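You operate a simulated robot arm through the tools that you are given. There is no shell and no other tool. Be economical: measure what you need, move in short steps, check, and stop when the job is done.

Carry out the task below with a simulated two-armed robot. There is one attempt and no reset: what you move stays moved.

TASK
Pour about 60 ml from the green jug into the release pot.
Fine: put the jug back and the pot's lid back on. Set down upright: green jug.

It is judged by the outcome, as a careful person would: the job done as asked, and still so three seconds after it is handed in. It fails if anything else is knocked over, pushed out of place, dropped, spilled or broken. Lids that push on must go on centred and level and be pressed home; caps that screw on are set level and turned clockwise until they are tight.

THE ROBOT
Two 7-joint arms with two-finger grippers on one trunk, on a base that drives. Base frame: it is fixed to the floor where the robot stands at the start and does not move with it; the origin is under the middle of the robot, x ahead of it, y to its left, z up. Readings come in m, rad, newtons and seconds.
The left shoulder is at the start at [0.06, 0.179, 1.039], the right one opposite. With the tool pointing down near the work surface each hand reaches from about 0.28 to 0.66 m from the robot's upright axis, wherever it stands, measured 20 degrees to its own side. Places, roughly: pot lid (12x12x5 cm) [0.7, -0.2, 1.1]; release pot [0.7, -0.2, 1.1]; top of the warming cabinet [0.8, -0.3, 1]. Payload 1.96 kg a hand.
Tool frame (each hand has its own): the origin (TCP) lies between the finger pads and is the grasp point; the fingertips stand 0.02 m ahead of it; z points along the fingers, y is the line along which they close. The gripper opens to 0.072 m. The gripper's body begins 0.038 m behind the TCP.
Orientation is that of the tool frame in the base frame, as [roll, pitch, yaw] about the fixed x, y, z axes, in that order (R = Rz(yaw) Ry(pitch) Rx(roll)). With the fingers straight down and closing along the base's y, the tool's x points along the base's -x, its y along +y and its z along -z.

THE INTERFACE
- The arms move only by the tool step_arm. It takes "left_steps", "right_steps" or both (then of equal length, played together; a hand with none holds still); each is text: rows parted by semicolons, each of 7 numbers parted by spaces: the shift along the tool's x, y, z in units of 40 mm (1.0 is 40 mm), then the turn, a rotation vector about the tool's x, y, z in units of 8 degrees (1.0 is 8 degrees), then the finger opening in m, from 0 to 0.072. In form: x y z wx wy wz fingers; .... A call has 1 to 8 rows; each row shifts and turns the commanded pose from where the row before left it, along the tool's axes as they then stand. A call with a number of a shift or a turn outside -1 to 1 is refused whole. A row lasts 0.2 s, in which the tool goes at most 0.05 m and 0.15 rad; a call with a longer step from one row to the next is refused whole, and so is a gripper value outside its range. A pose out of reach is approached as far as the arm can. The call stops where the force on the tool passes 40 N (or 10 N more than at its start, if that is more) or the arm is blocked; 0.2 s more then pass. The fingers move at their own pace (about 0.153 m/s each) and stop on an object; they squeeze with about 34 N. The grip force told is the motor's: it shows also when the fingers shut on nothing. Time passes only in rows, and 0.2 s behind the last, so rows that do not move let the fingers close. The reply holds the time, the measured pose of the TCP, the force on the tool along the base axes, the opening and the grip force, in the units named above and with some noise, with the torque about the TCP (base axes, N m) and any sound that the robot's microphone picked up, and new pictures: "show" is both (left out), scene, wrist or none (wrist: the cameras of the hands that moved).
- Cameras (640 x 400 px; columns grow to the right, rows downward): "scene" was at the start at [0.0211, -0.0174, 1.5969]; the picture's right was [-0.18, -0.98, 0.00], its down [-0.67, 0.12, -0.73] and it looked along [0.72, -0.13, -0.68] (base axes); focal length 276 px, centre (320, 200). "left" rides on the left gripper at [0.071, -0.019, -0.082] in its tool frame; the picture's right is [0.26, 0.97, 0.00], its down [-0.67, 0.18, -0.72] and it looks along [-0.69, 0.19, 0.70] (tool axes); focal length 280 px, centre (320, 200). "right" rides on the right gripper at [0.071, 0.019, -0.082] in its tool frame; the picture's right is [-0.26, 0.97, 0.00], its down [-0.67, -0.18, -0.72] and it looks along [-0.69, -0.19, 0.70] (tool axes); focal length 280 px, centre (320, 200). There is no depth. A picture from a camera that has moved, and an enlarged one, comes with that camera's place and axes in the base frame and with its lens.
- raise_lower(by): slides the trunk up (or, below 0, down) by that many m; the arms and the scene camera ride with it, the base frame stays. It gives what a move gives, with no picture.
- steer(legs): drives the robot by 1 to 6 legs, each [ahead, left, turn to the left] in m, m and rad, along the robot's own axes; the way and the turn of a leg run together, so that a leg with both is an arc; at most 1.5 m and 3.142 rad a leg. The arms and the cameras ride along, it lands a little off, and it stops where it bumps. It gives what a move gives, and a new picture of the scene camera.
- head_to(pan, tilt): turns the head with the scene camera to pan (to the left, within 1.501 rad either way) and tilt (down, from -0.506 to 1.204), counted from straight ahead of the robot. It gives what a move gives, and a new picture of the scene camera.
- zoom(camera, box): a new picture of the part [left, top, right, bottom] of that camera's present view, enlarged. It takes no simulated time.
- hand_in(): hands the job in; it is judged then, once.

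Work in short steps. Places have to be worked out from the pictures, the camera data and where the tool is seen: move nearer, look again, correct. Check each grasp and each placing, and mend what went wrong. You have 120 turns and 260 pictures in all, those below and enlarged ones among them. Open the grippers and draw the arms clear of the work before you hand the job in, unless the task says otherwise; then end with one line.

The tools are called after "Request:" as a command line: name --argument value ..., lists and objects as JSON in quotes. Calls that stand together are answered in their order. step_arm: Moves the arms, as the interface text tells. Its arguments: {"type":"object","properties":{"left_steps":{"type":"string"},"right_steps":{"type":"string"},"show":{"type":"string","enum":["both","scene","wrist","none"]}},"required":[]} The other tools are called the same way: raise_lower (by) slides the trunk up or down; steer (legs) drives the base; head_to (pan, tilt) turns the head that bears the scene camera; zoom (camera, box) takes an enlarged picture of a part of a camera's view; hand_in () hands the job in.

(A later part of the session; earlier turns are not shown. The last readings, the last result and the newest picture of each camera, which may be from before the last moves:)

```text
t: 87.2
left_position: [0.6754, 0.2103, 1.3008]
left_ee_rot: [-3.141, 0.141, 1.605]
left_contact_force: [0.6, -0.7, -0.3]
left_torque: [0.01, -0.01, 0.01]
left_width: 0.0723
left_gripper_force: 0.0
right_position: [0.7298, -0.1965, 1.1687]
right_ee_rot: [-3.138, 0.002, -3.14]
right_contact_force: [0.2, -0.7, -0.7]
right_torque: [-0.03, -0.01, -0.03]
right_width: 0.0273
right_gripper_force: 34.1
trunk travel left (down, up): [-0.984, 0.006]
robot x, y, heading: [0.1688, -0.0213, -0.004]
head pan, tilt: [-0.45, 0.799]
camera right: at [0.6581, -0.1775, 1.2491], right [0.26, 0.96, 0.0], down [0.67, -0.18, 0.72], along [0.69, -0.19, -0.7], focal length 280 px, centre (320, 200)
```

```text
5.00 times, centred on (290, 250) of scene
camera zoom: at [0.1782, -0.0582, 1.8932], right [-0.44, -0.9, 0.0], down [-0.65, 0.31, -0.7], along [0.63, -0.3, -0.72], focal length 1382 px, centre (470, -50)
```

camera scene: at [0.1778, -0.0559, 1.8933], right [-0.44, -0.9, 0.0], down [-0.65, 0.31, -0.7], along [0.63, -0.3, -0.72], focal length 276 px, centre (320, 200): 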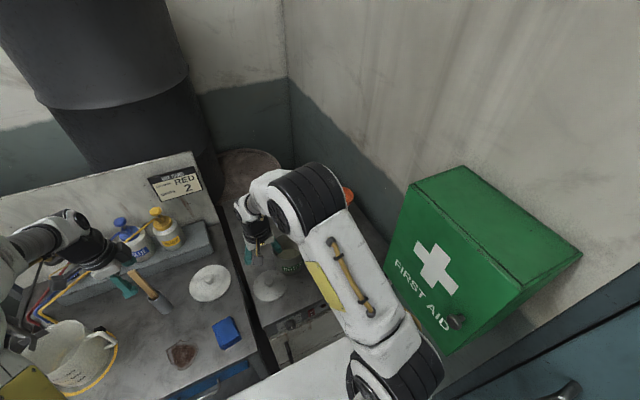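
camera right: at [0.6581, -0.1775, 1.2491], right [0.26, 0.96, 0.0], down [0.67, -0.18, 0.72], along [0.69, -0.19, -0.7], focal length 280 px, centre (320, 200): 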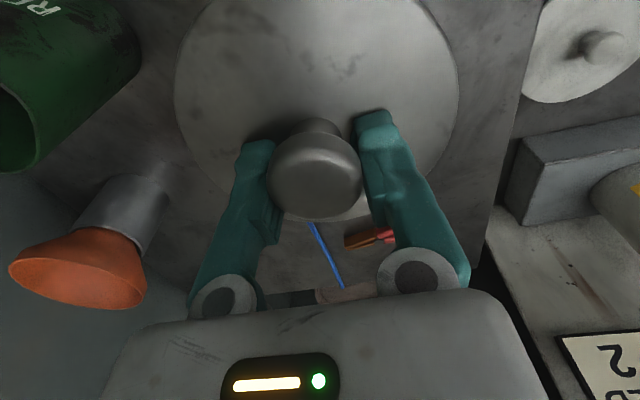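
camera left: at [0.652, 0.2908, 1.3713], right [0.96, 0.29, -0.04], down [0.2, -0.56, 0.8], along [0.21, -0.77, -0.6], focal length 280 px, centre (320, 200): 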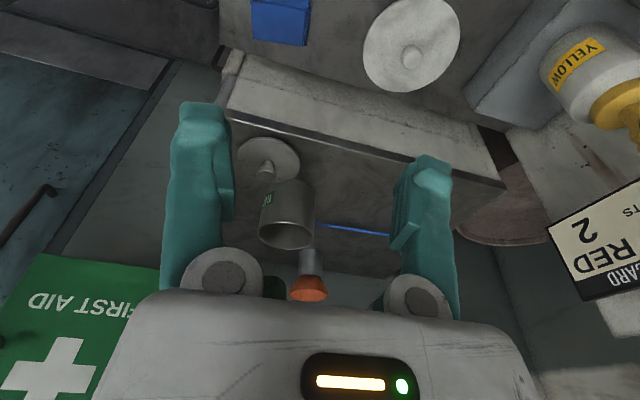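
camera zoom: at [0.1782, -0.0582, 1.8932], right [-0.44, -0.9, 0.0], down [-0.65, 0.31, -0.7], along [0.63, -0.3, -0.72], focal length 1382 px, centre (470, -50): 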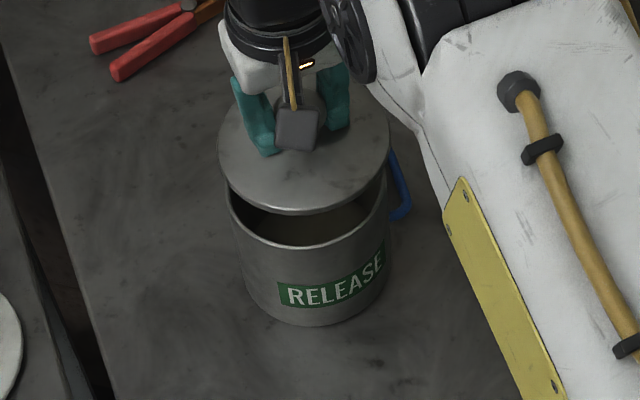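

The side view shows lid and pot aligned within about 2 mm in all views, and the lid level. I lower slowly onto the rim.

Request:
step_arm --right_steps "0 0 0.3 0 0 0 0;0 0 0.25 0 0 0 0;0 0 0.15 0 0 0 0;0 0 0 0 0 0 0" --show "none"

Request:
zoom --camera "left" --box '[230, 190, 330, 290]'

Request:
zoom --camera "scene" --box '[250, 210, 330, 290]'

```text
t: 88.2
left_position: [0.6733, 0.2108, 1.3001]
left_ee_rot: [-3.141, 0.14, 1.604]
left_contact_force: [-0.5, 0.4, -0.1]
left_torque: [0.0, -0.01, -0.04]
left_width: 0.072
left_gripper_force: 0.0
right_position: [0.7317, -0.1969, 1.1408]
right_ee_rot: [-3.139, 0.0, -3.14]
right_contact_force: [0.8, 1.2, -1.7]
right_torque: [0.04, 0.02, 0.01]
right_width: 0.027
right_gripper_force: 33.7
trunk travel left (down, up): [-0.984, 0.006]
robot x, y, heading: [0.1652, -0.02, 0.001]
head pan, tilt: [-0.45, 0.799]
```

```text
4.00 times, centred on (280, 240) of left
camera zoom: at [0.6515, 0.2919, 1.3713], right [0.96, 0.29, -0.04], down [0.2, -0.56, 0.8], along [0.21, -0.77, -0.6], focal length 1122 px, centre (480, 40)
```

zoom: 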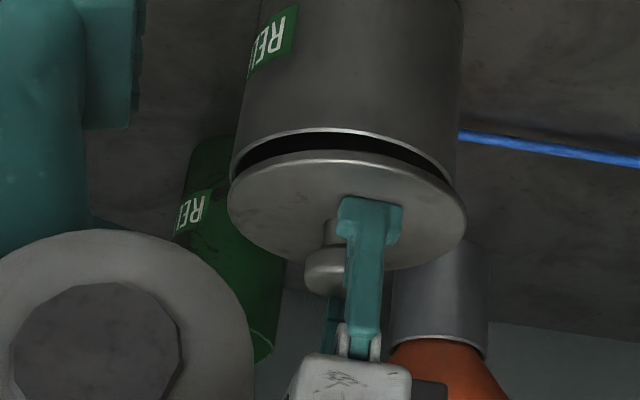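

```text
5.00 times, centred on (290, 250) of scene
camera zoom: at [0.178, -0.058, 1.8932], right [-0.44, -0.9, 0.0], down [-0.65, 0.31, -0.7], along [0.63, -0.3, -0.72], focal length 1382 px, centre (470, -50)
```

zoom: 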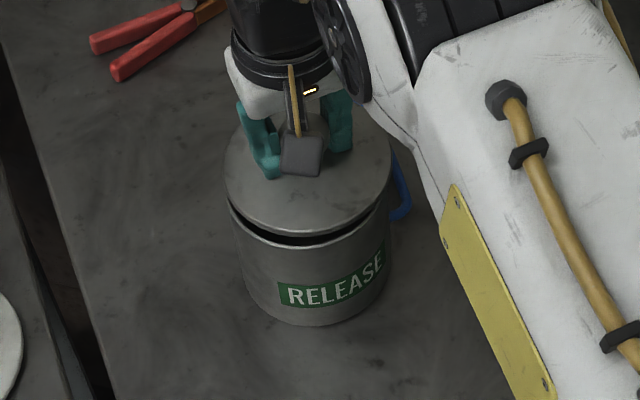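

Both views show the lid centred with about a 10 mm gap. I continue down in small steps until contact.

Request:
step_arm --right_steps "0 0 0.1 0 0 0 0;0 0 0.08 0 0 0 0" --show "none"

Request:
step_arm --right_steps "0 0 0.06 0 0 0 0;0 0 0 0 0 0 0" --show "none"

Request:
zoom --camera "left" --box '[230, 190, 330, 290]'

```text
t: 88.8
left_position: [0.6707, 0.212, 1.3003]
left_ee_rot: [3.139, 0.141, 1.605]
left_contact_force: [-0.6, -0.5, 0.7]
left_torque: [0.0, -0.01, 0.0]
left_width: 0.0718
left_gripper_force: 0.0
right_position: [0.73, -0.1951, 1.1369]
right_ee_rot: [-3.139, 0.009, -3.14]
right_contact_force: [3.5, 0.2, 25.4]
right_torque: [-0.76, -0.82, 0.1]
right_width: 0.0271
right_gripper_force: 34.3
trunk travel left (down, up): [-0.984, 0.006]
robot x, y, heading: [0.159, -0.0167, 0.003]
head pan, tilt: [-0.45, 0.799]
```

```text
t: 89.3
left_position: [0.6698, 0.2112, 1.3008]
left_ee_rot: [3.138, 0.143, 1.606]
left_contact_force: [0.4, -0.3, 0.3]
left_torque: [-0.05, -0.04, 0.01]
left_width: 0.0719
left_gripper_force: 0.1
right_position: [0.7307, -0.1953, 1.1374]
right_ee_rot: [-3.14, 0.014, -3.139]
right_contact_force: [-6.9, 3.3, 16.3]
right_torque: [-0.47, -0.17, 0.02]
right_width: 0.0272
right_gripper_force: 34.1
trunk travel left (down, up): [-0.984, 0.006]
robot x, y, heading: [0.1696, -0.0194, -0.002]
head pan, tilt: [-0.45, 0.799]
stopped in row 2 (right hand): the force on the tool passed its limit at 42 N (the readings are from after the stop); the commanded pose is now the measured one
```

```text
4.00 times, centred on (280, 240) of left
camera zoom: at [0.6465, 0.2929, 1.3726], right [0.96, 0.29, -0.03], down [0.2, -0.56, 0.8], along [0.22, -0.77, -0.59], focal length 1122 px, centre (480, 40)
```

zoom: 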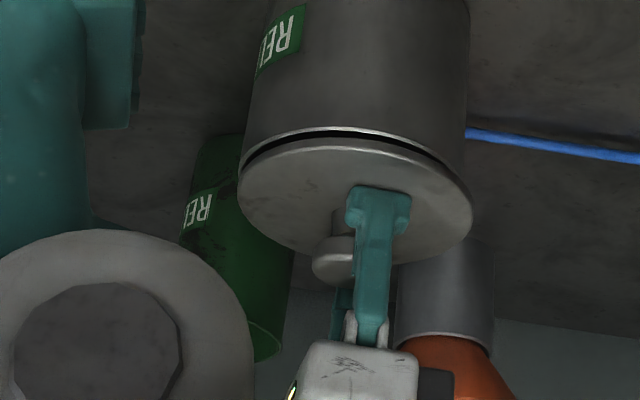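

Contact came early, with the reaction on the far-right side of the rim (+x,-y), so the lid sits a bit too far that way. I lift 4 mm, shift 2 mm toward (-x,+y) and lower again.

Request:
step_arm --right_steps "0 0 -0.1 0 0 0 0;0.05 0.05 0 0 0 0 0;0 0 0.08 0 0 0 0;0 0 0.06 0 0 0 0" --show "none"

```text
t: 90.3
left_position: [0.6692, 0.2116, 1.3022]
left_ee_rot: [3.141, 0.141, 1.607]
left_contact_force: [0.5, -0.2, -0.3]
left_torque: [-0.04, -0.02, 0.02]
left_width: 0.0719
left_gripper_force: 0.2
right_position: [0.7293, -0.1956, 1.1381]
right_ee_rot: [-3.137, 0.019, -3.141]
right_contact_force: [-6.9, -2.9, 25.5]
right_torque: [-0.81, -0.51, -0.13]
right_width: 0.0272
right_gripper_force: 33.9
trunk travel left (down, up): [-0.984, 0.006]
robot x, y, heading: [0.1623, -0.0198, -0.0]
head pan, tilt: [-0.45, 0.799]
```

Still contacting on the same (+x,-y) side. I lift clear, re-level, and shift another 3 mm in +y and 2 mm in -x.

Request:
step_arm --right_steps "0 0 -0.2 0 0.07 0 0;0.05 0.08 0 0 0.05 0 0;0 0 0 0 0 0 0" --show "none"

Request:
zoom --camera "left" --box '[230, 190, 330, 290]'

Request:
zoom --camera "scene" --box '[260, 220, 320, 280]'

```text
t: 91.1
left_position: [0.6727, 0.2113, 1.3003]
left_ee_rot: [-3.14, 0.139, 1.606]
left_contact_force: [0.2, 0.1, -0.4]
left_torque: [-0.02, 0.01, 0.0]
left_width: 0.072
left_gripper_force: 0.0
right_position: [0.7308, -0.1905, 1.1407]
right_ee_rot: [-3.137, -0.008, -3.141]
right_contact_force: [-0.3, 0.0, -1.8]
right_torque: [0.0, -0.02, 0.0]
right_width: 0.0269
right_gripper_force: 33.9
trunk travel left (down, up): [-0.984, 0.006]
robot x, y, heading: [0.1665, -0.0229, -0.001]
head pan, tilt: [-0.45, 0.799]
```

```text
4.00 times, centred on (280, 240) of left
camera zoom: at [0.6512, 0.2919, 1.3714], right [0.96, 0.29, -0.04], down [0.2, -0.56, 0.8], along [0.21, -0.77, -0.6], focal length 1122 px, centre (480, 40)
```

zoom: 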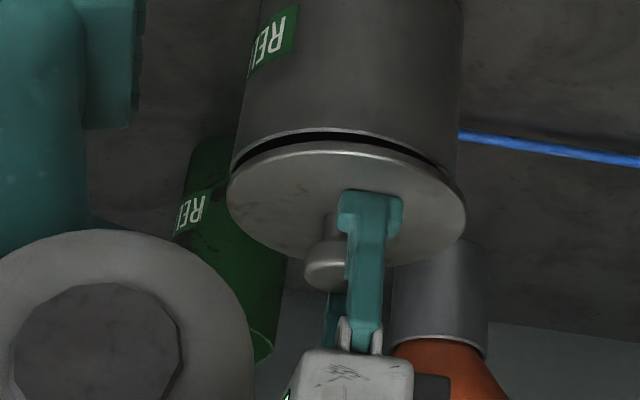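

```text
6.67 times, centred on (290, 250) of scene
camera zoom: at [0.1776, -0.0583, 1.8932], right [-0.44, -0.9, 0.0], down [-0.65, 0.31, -0.7], along [0.63, -0.3, -0.72], focal length 1843 px, centre (520, -133)
```

zoom: 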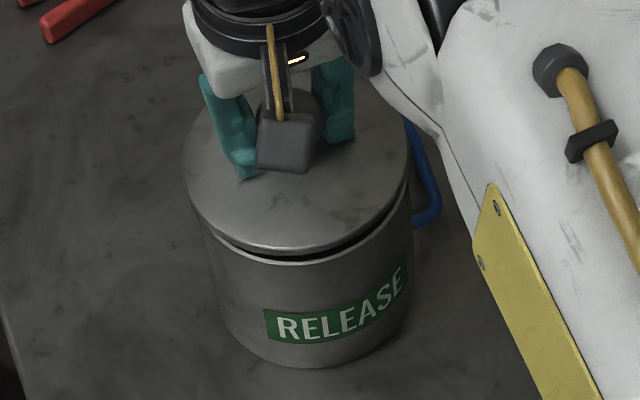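

Comparing edge positions in both views, the lid is now ~2 mm too far +y. I shift back 2 mm, re-level, and lower gently.

Request:
step_arm --right_steps "0.015 -0.05 0 0 -0.06 0 0;0 0 0.08 0 0 0 0;0 0 0.06 0 0 0 0;0 0 0.05 0 0 0 0" --show "none"

```text
t: 92.1
left_position: [0.6738, 0.2118, 1.301]
left_ee_rot: [3.14, 0.139, 1.606]
left_contact_force: [-0.2, 0.5, 0.5]
left_torque: [0.0, 0.0, -0.02]
left_width: 0.0721
left_gripper_force: 0.1
right_position: [0.7296, -0.194, 1.1339]
right_ee_rot: [-3.139, 0.004, -3.141]
right_contact_force: [-0.2, -0.2, -1.0]
right_torque: [0.03, -0.02, 0.0]
right_width: 0.027
right_gripper_force: 34.2
trunk travel left (down, up): [-0.984, 0.006]
robot x, y, heading: [0.1648, -0.0202, 0.001]
head pan, tilt: [-0.45, 0.799]
```

The hand has passed the earlier contact height with no force, so the lid is entering. I continue down.

Request:
step_arm --right_steps "0 0 0.06 0 0 0 0;0 0 0.06 0 0 0 0;0 0 0 0 0 0 0" --show "none"

Request:
zoom --camera "left" --box '[230, 190, 330, 290]'

```text
t: 92.9
left_position: [0.6717, 0.2116, 1.3011]
left_ee_rot: [3.139, 0.139, 1.606]
left_contact_force: [0.6, -1.1, -0.2]
left_torque: [0.02, -0.01, 0.0]
left_width: 0.0718
left_gripper_force: 0.0
right_position: [0.7287, -0.1933, 1.1313]
right_ee_rot: [-3.138, 0.008, -3.14]
right_contact_force: [8.3, -4.4, 35.4]
right_torque: [-0.04, 0.91, 0.25]
right_width: 0.0269
right_gripper_force: 34.6
trunk travel left (down, up): [-0.984, 0.006]
robot x, y, heading: [0.1643, -0.0192, 0.0]
head pan, tilt: [-0.45, 0.799]
```

```text
4.00 times, centred on (280, 240) of left
camera zoom: at [0.6495, 0.2922, 1.3725], right [0.96, 0.29, -0.03], down [0.2, -0.56, 0.8], along [0.22, -0.77, -0.6], focal length 1122 px, centre (480, 40)
```

zoom: 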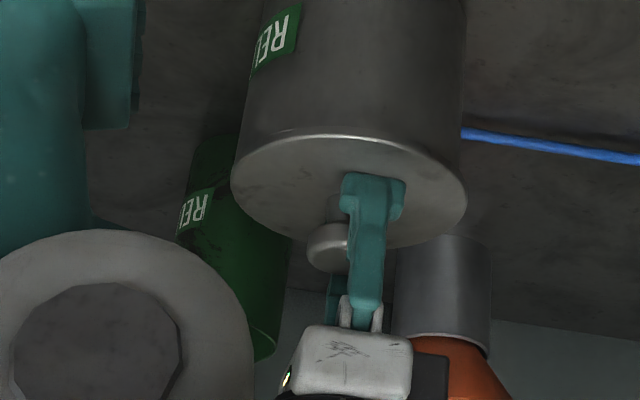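

The lid is down on the rim with no gap at 35 N. I relax, open the fingers and rise, then inspect before pressing centrally.

Request:
step_arm --right_steps "0 0 -0.04 0 0 0 0;0 0 0 0 0 0 0.03;0 0 0 0 0 0 0.072;0 0 0 0 0 0 0.072;0 0 -0.6 0 0 0 0.072;0 0 -0.9 0 0 0 0.072" --show "wrist"

Request:
zoom --camera "left" --box '[230, 190, 330, 290]'

Request:
zoom --camera "scene" --box '[260, 220, 320, 280]'

```text
t: 94.3
left_position: [0.672, 0.2107, 1.3009]
left_ee_rot: [3.14, 0.139, 1.606]
left_contact_force: [0.2, -0.5, -0.1]
left_torque: [-0.02, -0.01, 0.04]
left_width: 0.0718
left_gripper_force: 0.1
right_position: [0.7254, -0.1954, 1.1881]
right_ee_rot: [-3.137, 0.003, -3.141]
right_contact_force: [-0.3, 0.2, 0.0]
right_torque: [0.02, 0.02, 0.0]
right_width: 0.0721
right_gripper_force: 0.1
trunk travel left (down, up): [-0.984, 0.006]
robot x, y, heading: [0.1674, -0.0213, -0.0]
head pan, tilt: [-0.45, 0.799]
camera right: at [0.6536, -0.1769, 1.2701], right [0.26, 0.97, 0.0], down [0.67, -0.18, 0.72], along [0.69, -0.19, -0.7], focal length 280 px, centre (320, 200)
```

right: 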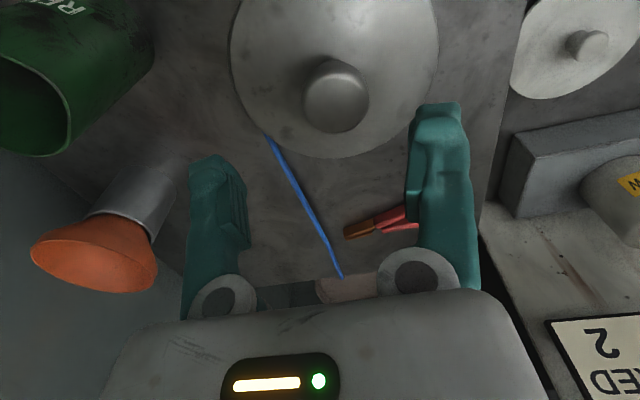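

```text
4.00 times, centred on (280, 240) of left
camera zoom: at [0.6492, 0.2917, 1.3721], right [0.96, 0.29, -0.03], down [0.2, -0.56, 0.8], along [0.22, -0.77, -0.6], focal length 1122 px, centre (480, 40)
```

zoom: 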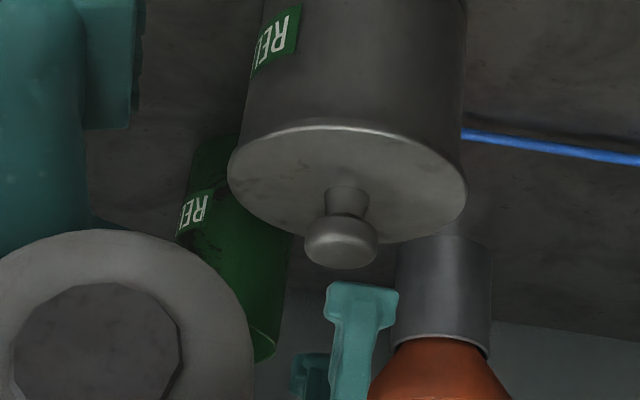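

```text
6.67 times, centred on (290, 250) of scene
camera zoom: at [0.1749, -0.0585, 1.8931], right [-0.44, -0.9, 0.0], down [-0.64, 0.31, -0.7], along [0.63, -0.3, -0.72], focal length 1843 px, centre (520, -133)
```

zoom: 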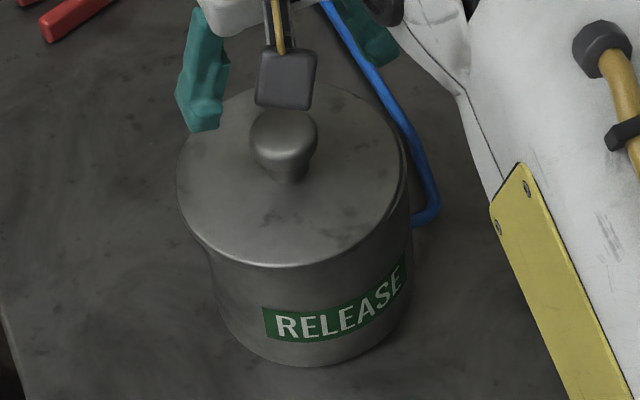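

The lid looks possibly offset toward the left in the scene view. I zoom closer from both cameras to judge seating.

Request:
zoom --camera "scene" --box '[270, 228, 315, 270]'

Request:
zoom --camera "left" --box '[255, 195, 320, 255]'

```text
9.52 times, centred on (292, 249) of scene
camera zoom: at [0.1749, -0.0585, 1.8931], right [-0.44, -0.9, 0.0], down [-0.64, 0.31, -0.7], along [0.63, -0.3, -0.72], focal length 2633 px, centre (582, -267)
```

zoom: 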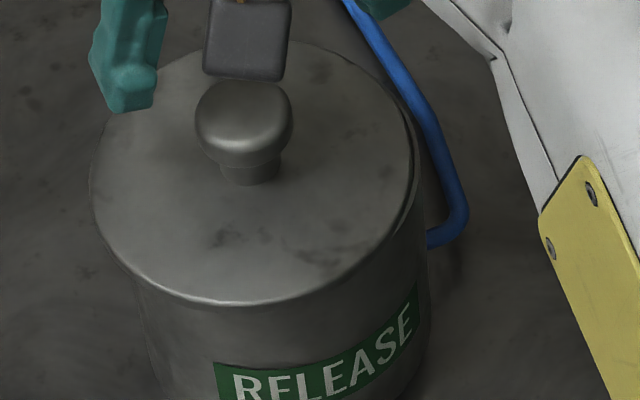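

```text
6.67 times, centred on (288, 225) of left
camera zoom: at [0.6492, 0.2917, 1.3721], right [0.96, 0.29, -0.03], down [0.2, -0.56, 0.8], along [0.22, -0.77, -0.6], focal length 1869 px, centre (537, 33)
```

zoom: 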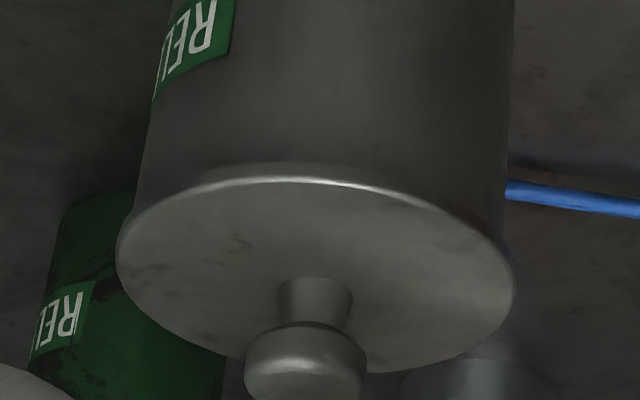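

The lid is about 6 mm off centre (lid at ≈(0.720,-0.186) versus pot (0.717,-0.192)). I re-grip the knob, this time centred on its ball.

Request:
step_arm --right_steps "0.14 0.22 0 0 0 0 0.072;0 0 0.5 0 0 0 0.072;0 0 0.5 0 0 0 0.072;0 0 0.28 0 0 0 0.072;0 0 0 0 0 0 0.072" --show "wrist"

Request:
zoom --camera "left" --box '[255, 195, 320, 255]'

```text
t: 95.5
left_position: [0.673, 0.2112, 1.3009]
left_ee_rot: [3.141, 0.139, 1.605]
left_contact_force: [-0.4, -0.1, -0.1]
left_torque: [0.0, 0.03, 0.01]
left_width: 0.0719
left_gripper_force: 0.1
right_position: [0.7261, -0.1851, 1.1382]
right_ee_rot: [-3.138, 0.002, -3.141]
right_contact_force: [-0.8, -0.5, -0.3]
right_torque: [0.01, 0.01, -0.01]
right_width: 0.0718
right_gripper_force: 0.0
trunk travel left (down, up): [-0.984, 0.006]
robot x, y, heading: [0.1668, -0.0199, 0.0]
head pan, tilt: [-0.45, 0.799]
camera right: at [0.6527, -0.1677, 1.2194], right [0.26, 0.97, 0.0], down [0.67, -0.18, 0.72], along [0.69, -0.19, -0.7], focal length 280 px, centre (320, 200)
```

right: 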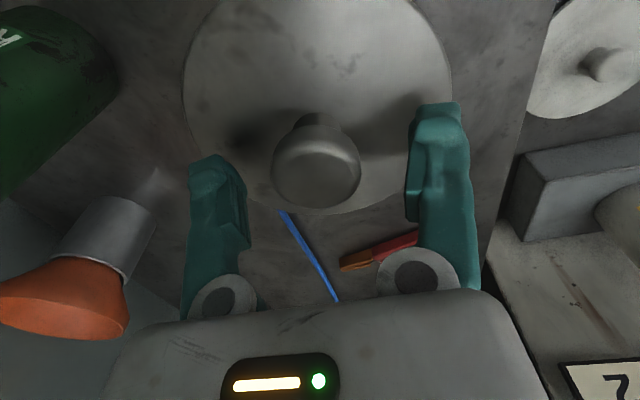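

```text
6.67 times, centred on (288, 225) of left
camera zoom: at [0.6509, 0.292, 1.3715], right [0.96, 0.29, -0.04], down [0.2, -0.56, 0.8], along [0.21, -0.77, -0.6], focal length 1869 px, centre (537, 33)
```

zoom: 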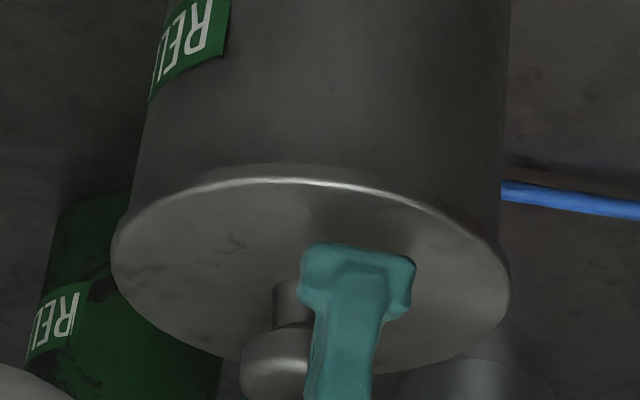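

The knob is still ~8 mm nearer the robot than the finger centre. I shift back 8 mm and then close.

Request:
step_arm --right_steps "0.2 0 0 0 0 0 0.072;0 0 0 0 0 0 0.05;0 0 0 0 0 0 0.02;0 0 0 0 0 0 0;0 0 0 0 0 0 0" --show "wrist"

Request:
zoom --camera "left" --box '[255, 195, 320, 255]'

Request:
zoom --camera "scene" --box '[270, 228, 315, 270]'

```text
t: 96.7
left_position: [0.673, 0.211, 1.3009]
left_ee_rot: [-3.14, 0.14, 1.605]
left_contact_force: [-0.1, -0.7, -1.5]
left_torque: [0.0, -0.03, 0.01]
left_width: 0.0719
left_gripper_force: 0.1
right_position: [0.7146, -0.1864, 1.1378]
right_ee_rot: [-3.138, 0.001, -3.141]
right_contact_force: [-0.8, -1.1, 1.2]
right_torque: [0.06, -0.01, 0.07]
right_width: 0.0281
right_gripper_force: 34.1
trunk travel left (down, up): [-0.984, 0.006]
robot x, y, heading: [0.1648, -0.0219, 0.0]
head pan, tilt: [-0.45, 0.799]
camera right: at [0.6435, -0.1678, 1.219], right [0.26, 0.97, 0.0], down [0.67, -0.18, 0.72], along [0.69, -0.19, -0.7], focal length 280 px, centre (320, 200)
```

right: 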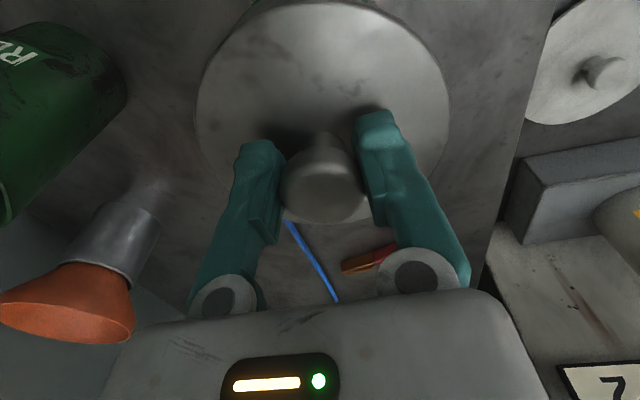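

```text
6.67 times, centred on (288, 225) of left
camera zoom: at [0.6511, 0.2917, 1.3715], right [0.96, 0.29, -0.04], down [0.2, -0.56, 0.8], along [0.21, -0.77, -0.6], focal length 1869 px, centre (537, 33)
```

zoom: 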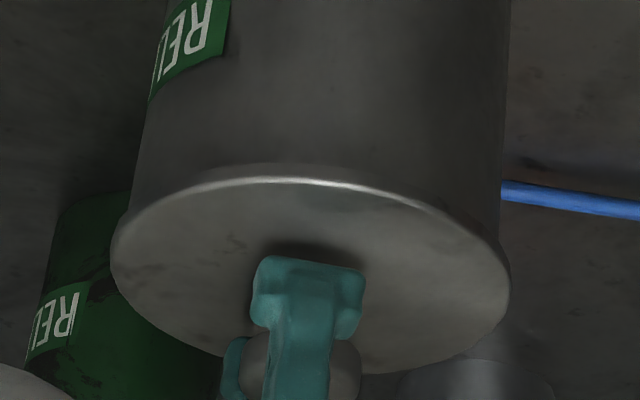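

```text
9.52 times, centred on (292, 249) of scene
camera zoom: at [0.1774, -0.0583, 1.8932], right [-0.44, -0.9, 0.0], down [-0.65, 0.31, -0.7], along [0.63, -0.3, -0.72], focal length 2633 px, centre (582, -267)
```

zoom: 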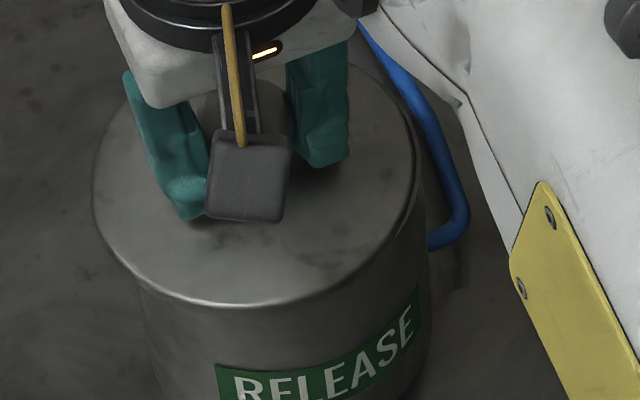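

The grip is now centred on the knob. I lift 8 mm, shift the lid +1 mm x and -6 mm y to the pot's centre, and re-check alignment.

Request:
step_arm --right_steps "0 0 -0.2 0 0 0 0;-0.03 -0.15 0 0 0 0 0;0 0 0 0 0 0 0" --show "none"

Request:
zoom --camera "scene" --box '[270, 228, 315, 270]'

Request:
zoom --camera "left" --box '[255, 195, 320, 255]'

```text
t: 97.5
left_position: [0.6738, 0.2105, 1.3002]
left_ee_rot: [-3.141, 0.138, 1.606]
left_contact_force: [-0.7, 0.5, 0.1]
left_torque: [0.01, -0.01, 0.03]
left_width: 0.0718
left_gripper_force: 0.1
right_position: [0.7182, -0.1934, 1.1462]
right_ee_rot: [-3.138, 0.0, -3.141]
right_contact_force: [0.0, -0.3, -1.1]
right_torque: [0.0, 0.02, -0.02]
right_width: 0.0285
right_gripper_force: 34.3
trunk travel left (down, up): [-0.984, 0.006]
robot x, y, heading: [0.1622, -0.0199, -0.003]
head pan, tilt: [-0.45, 0.799]
```

```text
9.52 times, centred on (292, 249) of scene
camera zoom: at [0.1784, -0.0582, 1.8932], right [-0.44, -0.9, 0.0], down [-0.65, 0.31, -0.7], along [0.63, -0.3, -0.72], focal length 2633 px, centre (582, -267)
```

zoom: 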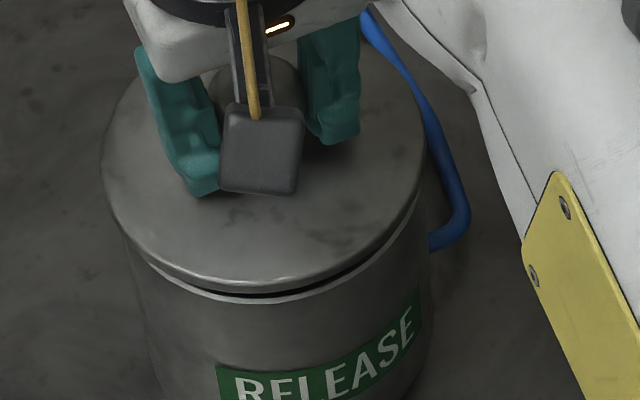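

```text
6.67 times, centred on (288, 225) of left
camera zoom: at [0.6518, 0.2918, 1.3712], right [0.96, 0.29, -0.04], down [0.2, -0.56, 0.8], along [0.21, -0.77, -0.6], focal length 1869 px, centre (537, 33)
```

zoom: 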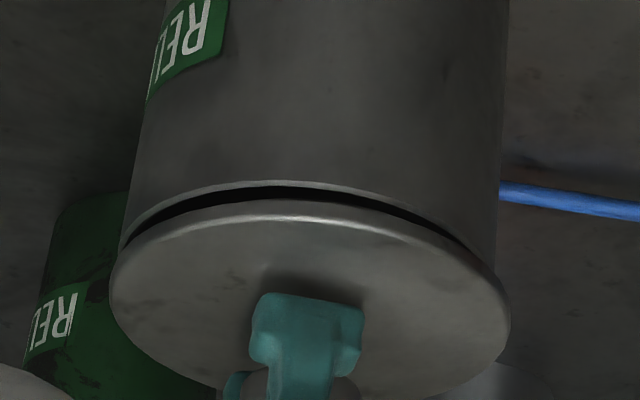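

Alignment is now within about 1 mm. I make a final 1 mm correction and lower slowly.

Request:
step_arm --right_steps "0.02 -0.025 0 0 0 0 0;0 0 0.1 0 0 0 0;0 0 0.06 0 0 0 0;0 0 0 0 0 0 0" --show "none"

Request:
step_arm --right_steps "0 0 0.06 0 0 0 0;0 0 0 0 0 0 0" --show "none"

```text
t: 98.5
left_position: [0.6729, 0.2121, 1.2997]
left_ee_rot: [3.142, 0.14, 1.605]
left_contact_force: [-0.7, 0.9, 0.7]
left_torque: [-0.02, 0.01, 0.0]
left_width: 0.0721
left_gripper_force: 0.1
right_position: [0.7167, -0.1918, 1.14]
right_ee_rot: [-3.138, 0.003, -3.141]
right_contact_force: [1.5, 0.5, -0.2]
right_torque: [-0.01, 0.01, 0.0]
right_width: 0.028
right_gripper_force: 33.7
trunk travel left (down, up): [-0.984, 0.006]
robot x, y, heading: [0.1659, -0.0197, -0.004]
head pan, tilt: [-0.45, 0.799]
```

```text
t: 99.1
left_position: [0.6727, 0.211, 1.2998]
left_ee_rot: [-3.141, 0.14, 1.606]
left_contact_force: [-0.2, 0.5, 0.3]
left_torque: [0.01, 0.02, 0.03]
left_width: 0.0721
left_gripper_force: 0.0
right_position: [0.7156, -0.1918, 1.1389]
right_ee_rot: [-3.136, 0.003, -3.14]
right_contact_force: [-0.4, -0.8, 2.4]
right_torque: [0.12, 0.0, 0.0]
right_width: 0.028
right_gripper_force: 34.0
trunk travel left (down, up): [-0.984, 0.006]
robot x, y, heading: [0.1679, -0.0171, 0.001]
head pan, tilt: [-0.45, 0.799]
```

Light contact begins at the same height the lid rested before. I press down a bit more, centred, and watch force and torque.

Request:
step_arm --right_steps "0 0 0.06 0 0 0 0;0 0 0 0 0 0 0" --show "none"

Request:
zoom --camera "scene" --box '[270, 228, 315, 270]'

Request:
zoom --camera "left" --box '[255, 195, 320, 255]'

```text
t: 99.7
left_position: [0.6714, 0.2108, 1.3]
left_ee_rot: [3.14, 0.14, 1.605]
left_contact_force: [0.9, -0.5, 0.4]
left_torque: [0.01, -0.04, -0.03]
left_width: 0.0721
left_gripper_force: 0.0
right_position: [0.7159, -0.1919, 1.1376]
right_ee_rot: [-3.138, 0.006, -3.141]
right_contact_force: [2.5, 0.5, 23.1]
right_torque: [-0.01, 0.37, 0.22]
right_width: 0.028
right_gripper_force: 33.5
trunk travel left (down, up): [-0.984, 0.006]
robot x, y, heading: [0.1669, -0.0222, 0.001]
head pan, tilt: [-0.45, 0.799]
```

```text
9.52 times, centred on (292, 249) of scene
camera zoom: at [0.1748, -0.0567, 1.8936], right [-0.44, -0.9, 0.0], down [-0.64, 0.31, -0.7], along [0.63, -0.3, -0.72], focal length 2633 px, centre (582, -267)
```

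zoom: 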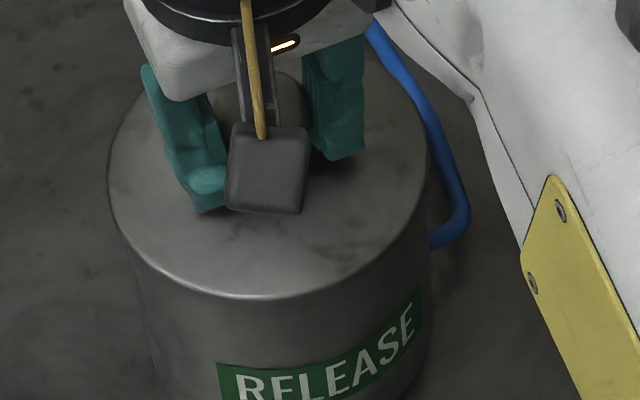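

```text
6.67 times, centred on (288, 225) of left
camera zoom: at [0.6492, 0.293, 1.3722], right [0.96, 0.29, -0.04], down [0.2, -0.56, 0.8], along [0.22, -0.77, -0.59], focal length 1869 px, centre (537, 33)
```

zoom: 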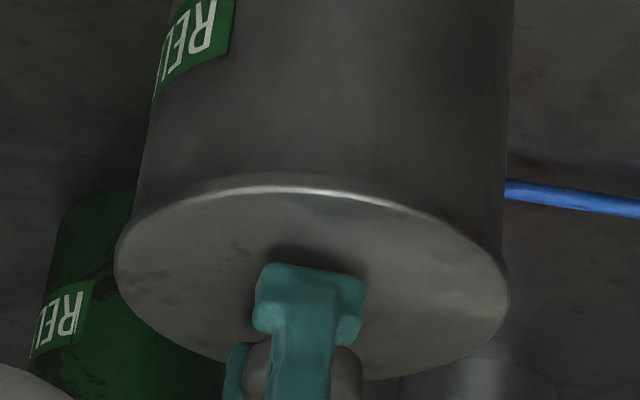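

The lid now looks centred with no gap, and the reaction is nearly central at 23 N. I press a little harder to be sure it's home.

Request:
step_arm --right_steps "0 0 0.04 0 0 0 0;0 0 0 0 0 0 0" --show "none"

```text
t: 100.3
left_position: [0.6711, 0.2122, 1.3004]
left_ee_rot: [3.139, 0.141, 1.606]
left_contact_force: [-0.8, 0.5, -0.2]
left_torque: [0.01, 0.0, 0.0]
left_width: 0.0722
left_gripper_force: 0.1
right_position: [0.7145, -0.1913, 1.1347]
right_ee_rot: [-3.138, 0.005, -3.141]
right_contact_force: [5.2, 1.0, 27.2]
right_torque: [0.01, -0.27, 0.23]
right_width: 0.0277
right_gripper_force: 33.9
trunk travel left (down, up): [-0.984, 0.006]
robot x, y, heading: [0.1636, -0.0234, -0.002]
head pan, tilt: [-0.45, 0.799]
```

It yielded about 3 mm further. I press again to see whether it has bottomed out.

Request:
step_arm --right_steps "0 0 0.04 0 0 0 0;0 0 0 0 0 0 0" --show "none"

Request:
zoom --camera "left" --box '[255, 195, 320, 255]'

```text
t: 100.9
left_position: [0.6722, 0.2119, 1.3008]
left_ee_rot: [3.14, 0.14, 1.605]
left_contact_force: [0.1, 0.6, -0.4]
left_torque: [-0.01, 0.01, 0.0]
left_width: 0.0721
left_gripper_force: 0.0
right_position: [0.7143, -0.1914, 1.1336]
right_ee_rot: [-3.138, 0.002, 3.141]
right_contact_force: [7.4, 1.9, 28.2]
right_torque: [0.0, -0.31, 0.28]
right_width: 0.0276
right_gripper_force: 34.2
trunk travel left (down, up): [-0.984, 0.006]
robot x, y, heading: [0.1675, -0.0189, 0.0]
head pan, tilt: [-0.45, 0.799]
```

```text
6.67 times, centred on (288, 225) of left
camera zoom: at [0.6498, 0.2934, 1.3717], right [0.96, 0.29, -0.04], down [0.2, -0.56, 0.8], along [0.22, -0.77, -0.59], focal length 1869 px, centre (537, 33)
```

zoom: 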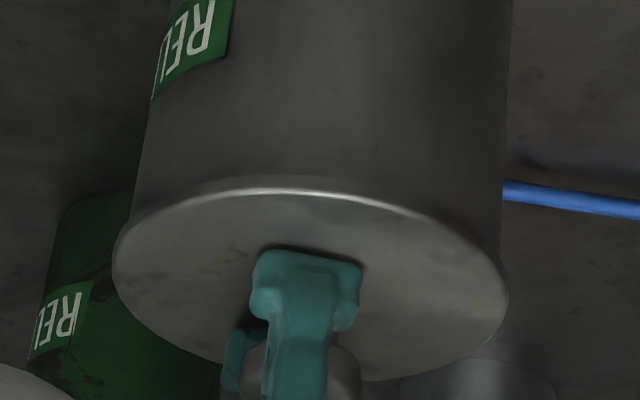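

The fingers have slid down the knob to the plate, so the lid itself is bottomed. I relax, open slowly, rise and inspect.

Request:
step_arm --right_steps "0 0 -0.08 0 0 0 0;0 0 0 0 0 0 0.034;0 0 0 0 0 0 0.05;0 0 0 0 0 0 0.072;0 0 -0.6 0 0 0 0.072;0 0 -0.9 0 0 0 0.072;0 0 0 0 0 0 0.072" --show "wrist"

Request:
zoom --camera "scene" --box '[270, 228, 315, 270]'

Request:
zoom --camera "left" --box '[255, 195, 320, 255]'

```text
t: 102.5
left_position: [0.6737, 0.2116, 1.3]
left_ee_rot: [3.142, 0.139, 1.604]
left_contact_force: [1.0, -0.2, 0.2]
left_torque: [-0.02, 0.01, -0.03]
left_width: 0.0719
left_gripper_force: 0.0
right_position: [0.7173, -0.1922, 1.1972]
right_ee_rot: [-3.139, 0.001, -3.142]
right_contact_force: [-0.9, -0.2, 0.3]
right_torque: [-0.03, -0.01, -0.05]
right_width: 0.072
right_gripper_force: 0.2
trunk travel left (down, up): [-0.984, 0.006]
robot x, y, heading: [0.1645, -0.0206, -0.001]
head pan, tilt: [-0.45, 0.799]
camera right: at [0.6463, -0.1738, 1.2775], right [0.26, 0.97, 0.0], down [0.67, -0.18, 0.72], along [0.69, -0.19, -0.7], focal length 280 px, centre (320, 200)
```

right: 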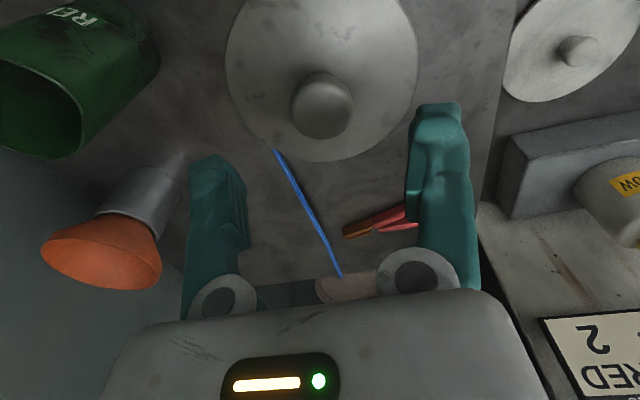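

```text
9.52 times, centred on (292, 249) of scene
camera zoom: at [0.1786, -0.0583, 1.8932], right [-0.44, -0.9, 0.0], down [-0.65, 0.31, -0.7], along [0.63, -0.3, -0.72], focal length 2633 px, centre (582, -267)
```

zoom: 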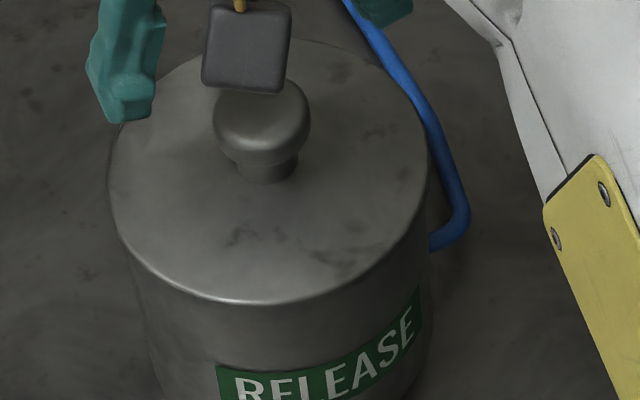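

```text
6.67 times, centred on (288, 225) of left
camera zoom: at [0.6519, 0.2918, 1.3712], right [0.96, 0.29, -0.04], down [0.2, -0.56, 0.8], along [0.21, -0.77, -0.6], focal length 1869 px, centre (537, 33)
```

zoom: 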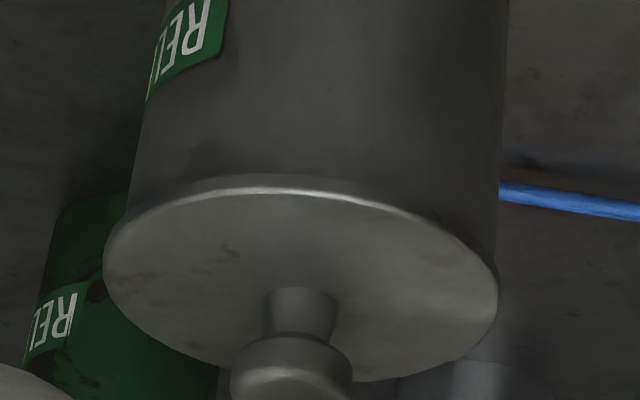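

The lid is level with no gap but about 2–3 mm off toward the robot. I re-grip the knob to nudge it to centre.

Request:
step_arm --right_steps "0.08 0.03 0.4 0 0 0 0.072;0 0 0.5 0 0 0 0.072;0 0 0.54 0 0 0 0.072;0 0 0 0 0 0 0.04;0 0 0 0 0 0 0.0;0 0 0 0 0 0 0;0 0 0 0 0 0 0" --show "none"

Request:
step_arm --right_steps "0 0 -0.07 0 0 0 0;-0.07 -0.04 0 0 0 0 0;0 0 0 0 0 0 0" --show "none"

Request:
zoom --camera "left" --box '[255, 195, 320, 255]'

Request:
zoom --camera "scene" --box '[270, 228, 315, 270]'

```text
t: 104.1
left_position: [0.6734, 0.2101, 1.2993]
left_ee_rot: [3.141, 0.141, 1.606]
left_contact_force: [-0.1, 0.7, 0.1]
left_torque: [0.01, 0.03, -0.02]
left_width: 0.072
left_gripper_force: 0.1
right_position: [0.7127, -0.1887, 1.1367]
right_ee_rot: [-3.138, -0.001, 3.141]
right_contact_force: [-0.2, 0.5, -0.2]
right_torque: [0.03, 0.01, -0.02]
right_width: 0.0279
right_gripper_force: 34.1
trunk travel left (down, up): [-0.984, 0.006]
robot x, y, heading: [0.1604, -0.0241, 0.005]
head pan, tilt: [-0.45, 0.799]
```

```text
t: 104.9
left_position: [0.6745, 0.2107, 1.3]
left_ee_rot: [3.14, 0.14, 1.606]
left_contact_force: [0.4, 0.7, 0.0]
left_torque: [0.02, 0.01, -0.02]
left_width: 0.0721
left_gripper_force: 0.1
right_position: [0.7173, -0.1913, 1.1404]
right_ee_rot: [-3.138, 0.001, 3.141]
right_contact_force: [0.1, -0.3, -0.4]
right_torque: [-0.01, 0.04, -0.01]
right_width: 0.0279
right_gripper_force: 34.0
trunk travel left (down, up): [-0.984, 0.006]
robot x, y, heading: [0.1644, -0.0234, 0.002]
head pan, tilt: [-0.45, 0.799]
```

```text
6.67 times, centred on (288, 225) of left
camera zoom: at [0.6517, 0.2919, 1.3712], right [0.96, 0.29, -0.04], down [0.2, -0.56, 0.8], along [0.21, -0.77, -0.6], focal length 1869 px, centre (537, 33)
```

zoom: 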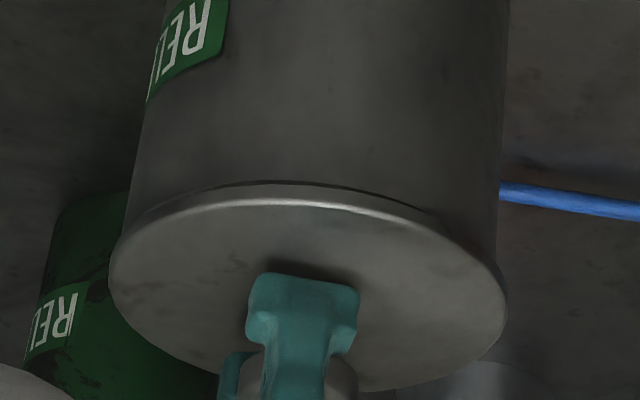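

```text
9.52 times, centred on (292, 249) of scene
camera zoom: at [0.1782, -0.058, 1.8932], right [-0.44, -0.9, 0.0], down [-0.65, 0.31, -0.7], along [0.63, -0.3, -0.72], focal length 2633 px, centre (582, -267)
```

zoom: 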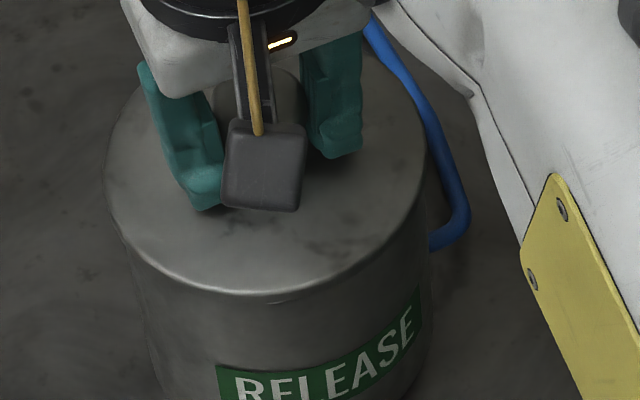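

Lid alignment is within about 1 mm. I nudge 1 mm in -y, lower to light contact, press moderately.

Request:
step_arm --right_steps "0 -0.025 0 0 0 0 0;0 0 0.06 0 0 0 0;0 0 0.04 0 0 0 0;0 0 0 0 0 0 0" --show "none"

```text
t: 105.9
left_position: [0.6727, 0.2127, 1.3008]
left_ee_rot: [-3.141, 0.139, 1.607]
left_contact_force: [0.2, 0.7, 0.3]
left_torque: [-0.01, 0.02, 0.02]
left_width: 0.0718
left_gripper_force: 0.0
right_position: [0.7168, -0.1923, 1.1368]
right_ee_rot: [-3.138, 0.003, 3.142]
right_contact_force: [3.1, -1.3, 15.4]
right_torque: [-0.04, 0.57, 0.17]
right_width: 0.028
right_gripper_force: 34.5
trunk travel left (down, up): [-0.984, 0.006]
robot x, y, heading: [0.1643, -0.0219, -0.002]
head pan, tilt: [-0.45, 0.799]
```

Seated at 15 N at (0.717,-0.192). I relax slightly, open, rise above the knob and close the fingers for a central press.

Request:
step_arm --right_steps "0 0 -0.03 0 0 0 0;0 0 0 0 0 0 0.034;0 0 0 0 0 0 0.072;0 0 -0.6 0 0 0 0.072;0 0 -0.8 0 0 0 0.072;0 0 0 0 0 0 0.0;0 0 0 0 0 0 0;0 0 0 0 0 0 0" --show "wrist"

Request:
zoom --camera "left" --box '[255, 195, 320, 255]'

Request:
zoom --camera "scene" --box '[270, 228, 315, 270]'

```text
t: 107.7
left_position: [0.6734, 0.2103, 1.2997]
left_ee_rot: [3.141, 0.14, 1.606]
left_contact_force: [-0.3, 0.1, -0.1]
left_torque: [-0.01, 0.0, 0.03]
left_width: 0.0718
left_gripper_force: 0.0
right_position: [0.7147, -0.1942, 1.1934]
right_ee_rot: [-3.138, 0.001, 3.141]
right_contact_force: [1.1, -0.2, -0.2]
right_torque: [-0.01, 0.0, -0.03]
right_width: 0.0002
right_gripper_force: 29.3
trunk travel left (down, up): [-0.984, 0.006]
robot x, y, heading: [0.1652, -0.02, -0.003]
head pan, tilt: [-0.45, 0.799]
camera right: at [0.6435, -0.1752, 1.2742], right [0.26, 0.97, 0.0], down [0.67, -0.18, 0.72], along [0.69, -0.19, -0.7], focal length 280 px, centre (320, 200)
```

right: 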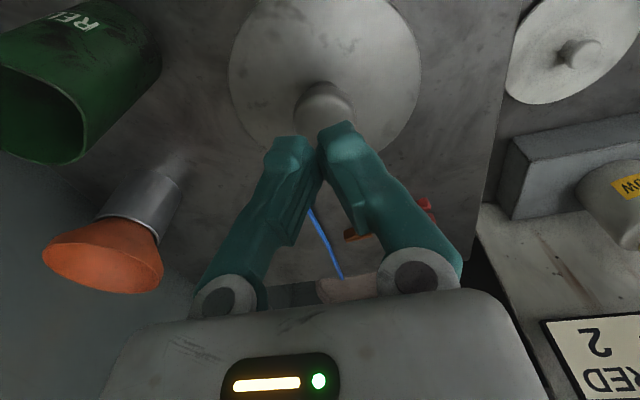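

```text
6.67 times, centred on (288, 225) of left
camera zoom: at [0.6511, 0.2921, 1.3714], right [0.96, 0.29, -0.04], down [0.2, -0.56, 0.8], along [0.21, -0.77, -0.6], focal length 1869 px, centre (537, 33)
```

zoom: 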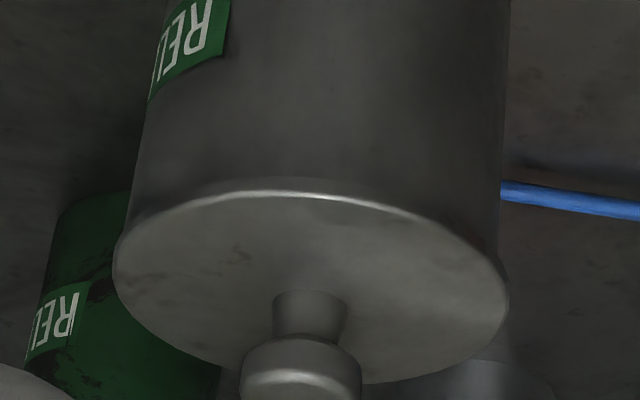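

```text
9.52 times, centred on (292, 249) of scene
camera zoom: at [0.1774, -0.0579, 1.8932], right [-0.44, -0.9, 0.0], down [-0.65, 0.31, -0.7], along [0.63, -0.3, -0.72], focal length 2633 px, centre (582, -267)
```

zoom: 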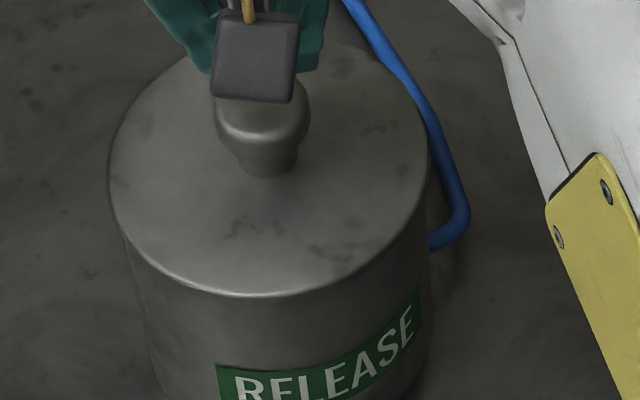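

The lid is centred and level. I press down on the knob's top with closed fingers.

Request:
step_arm --right_steps "-0.05 0.05 0.2 0 0 0 0;0 0 0.2 0 0 0 0;0 0 0.12 0 0 0 0;0 0 0.1 0 0 0 0;0 0 0.1 0 0 0 0;0 0 0.1 0 0 0 0;0 0 0.08 0 0 0 0" --show "none"

```text
t: 109.3
left_position: [0.6703, 0.2121, 1.3012]
left_ee_rot: [3.138, 0.141, 1.606]
left_contact_force: [1.0, 0.3, 0.6]
left_torque: [-0.01, -0.01, -0.02]
left_width: 0.0719
left_gripper_force: 0.2
right_position: [0.719, -0.1919, 1.1608]
right_ee_rot: [-3.137, 0.009, -3.141]
right_contact_force: [2.3, -1.5, 30.8]
right_torque: [0.03, 0.01, 0.05]
right_width: 0.0059
right_gripper_force: 29.7
trunk travel left (down, up): [-0.984, 0.006]
robot x, y, heading: [0.1681, -0.0214, -0.0]
head pan, tilt: [-0.45, 0.799]
```

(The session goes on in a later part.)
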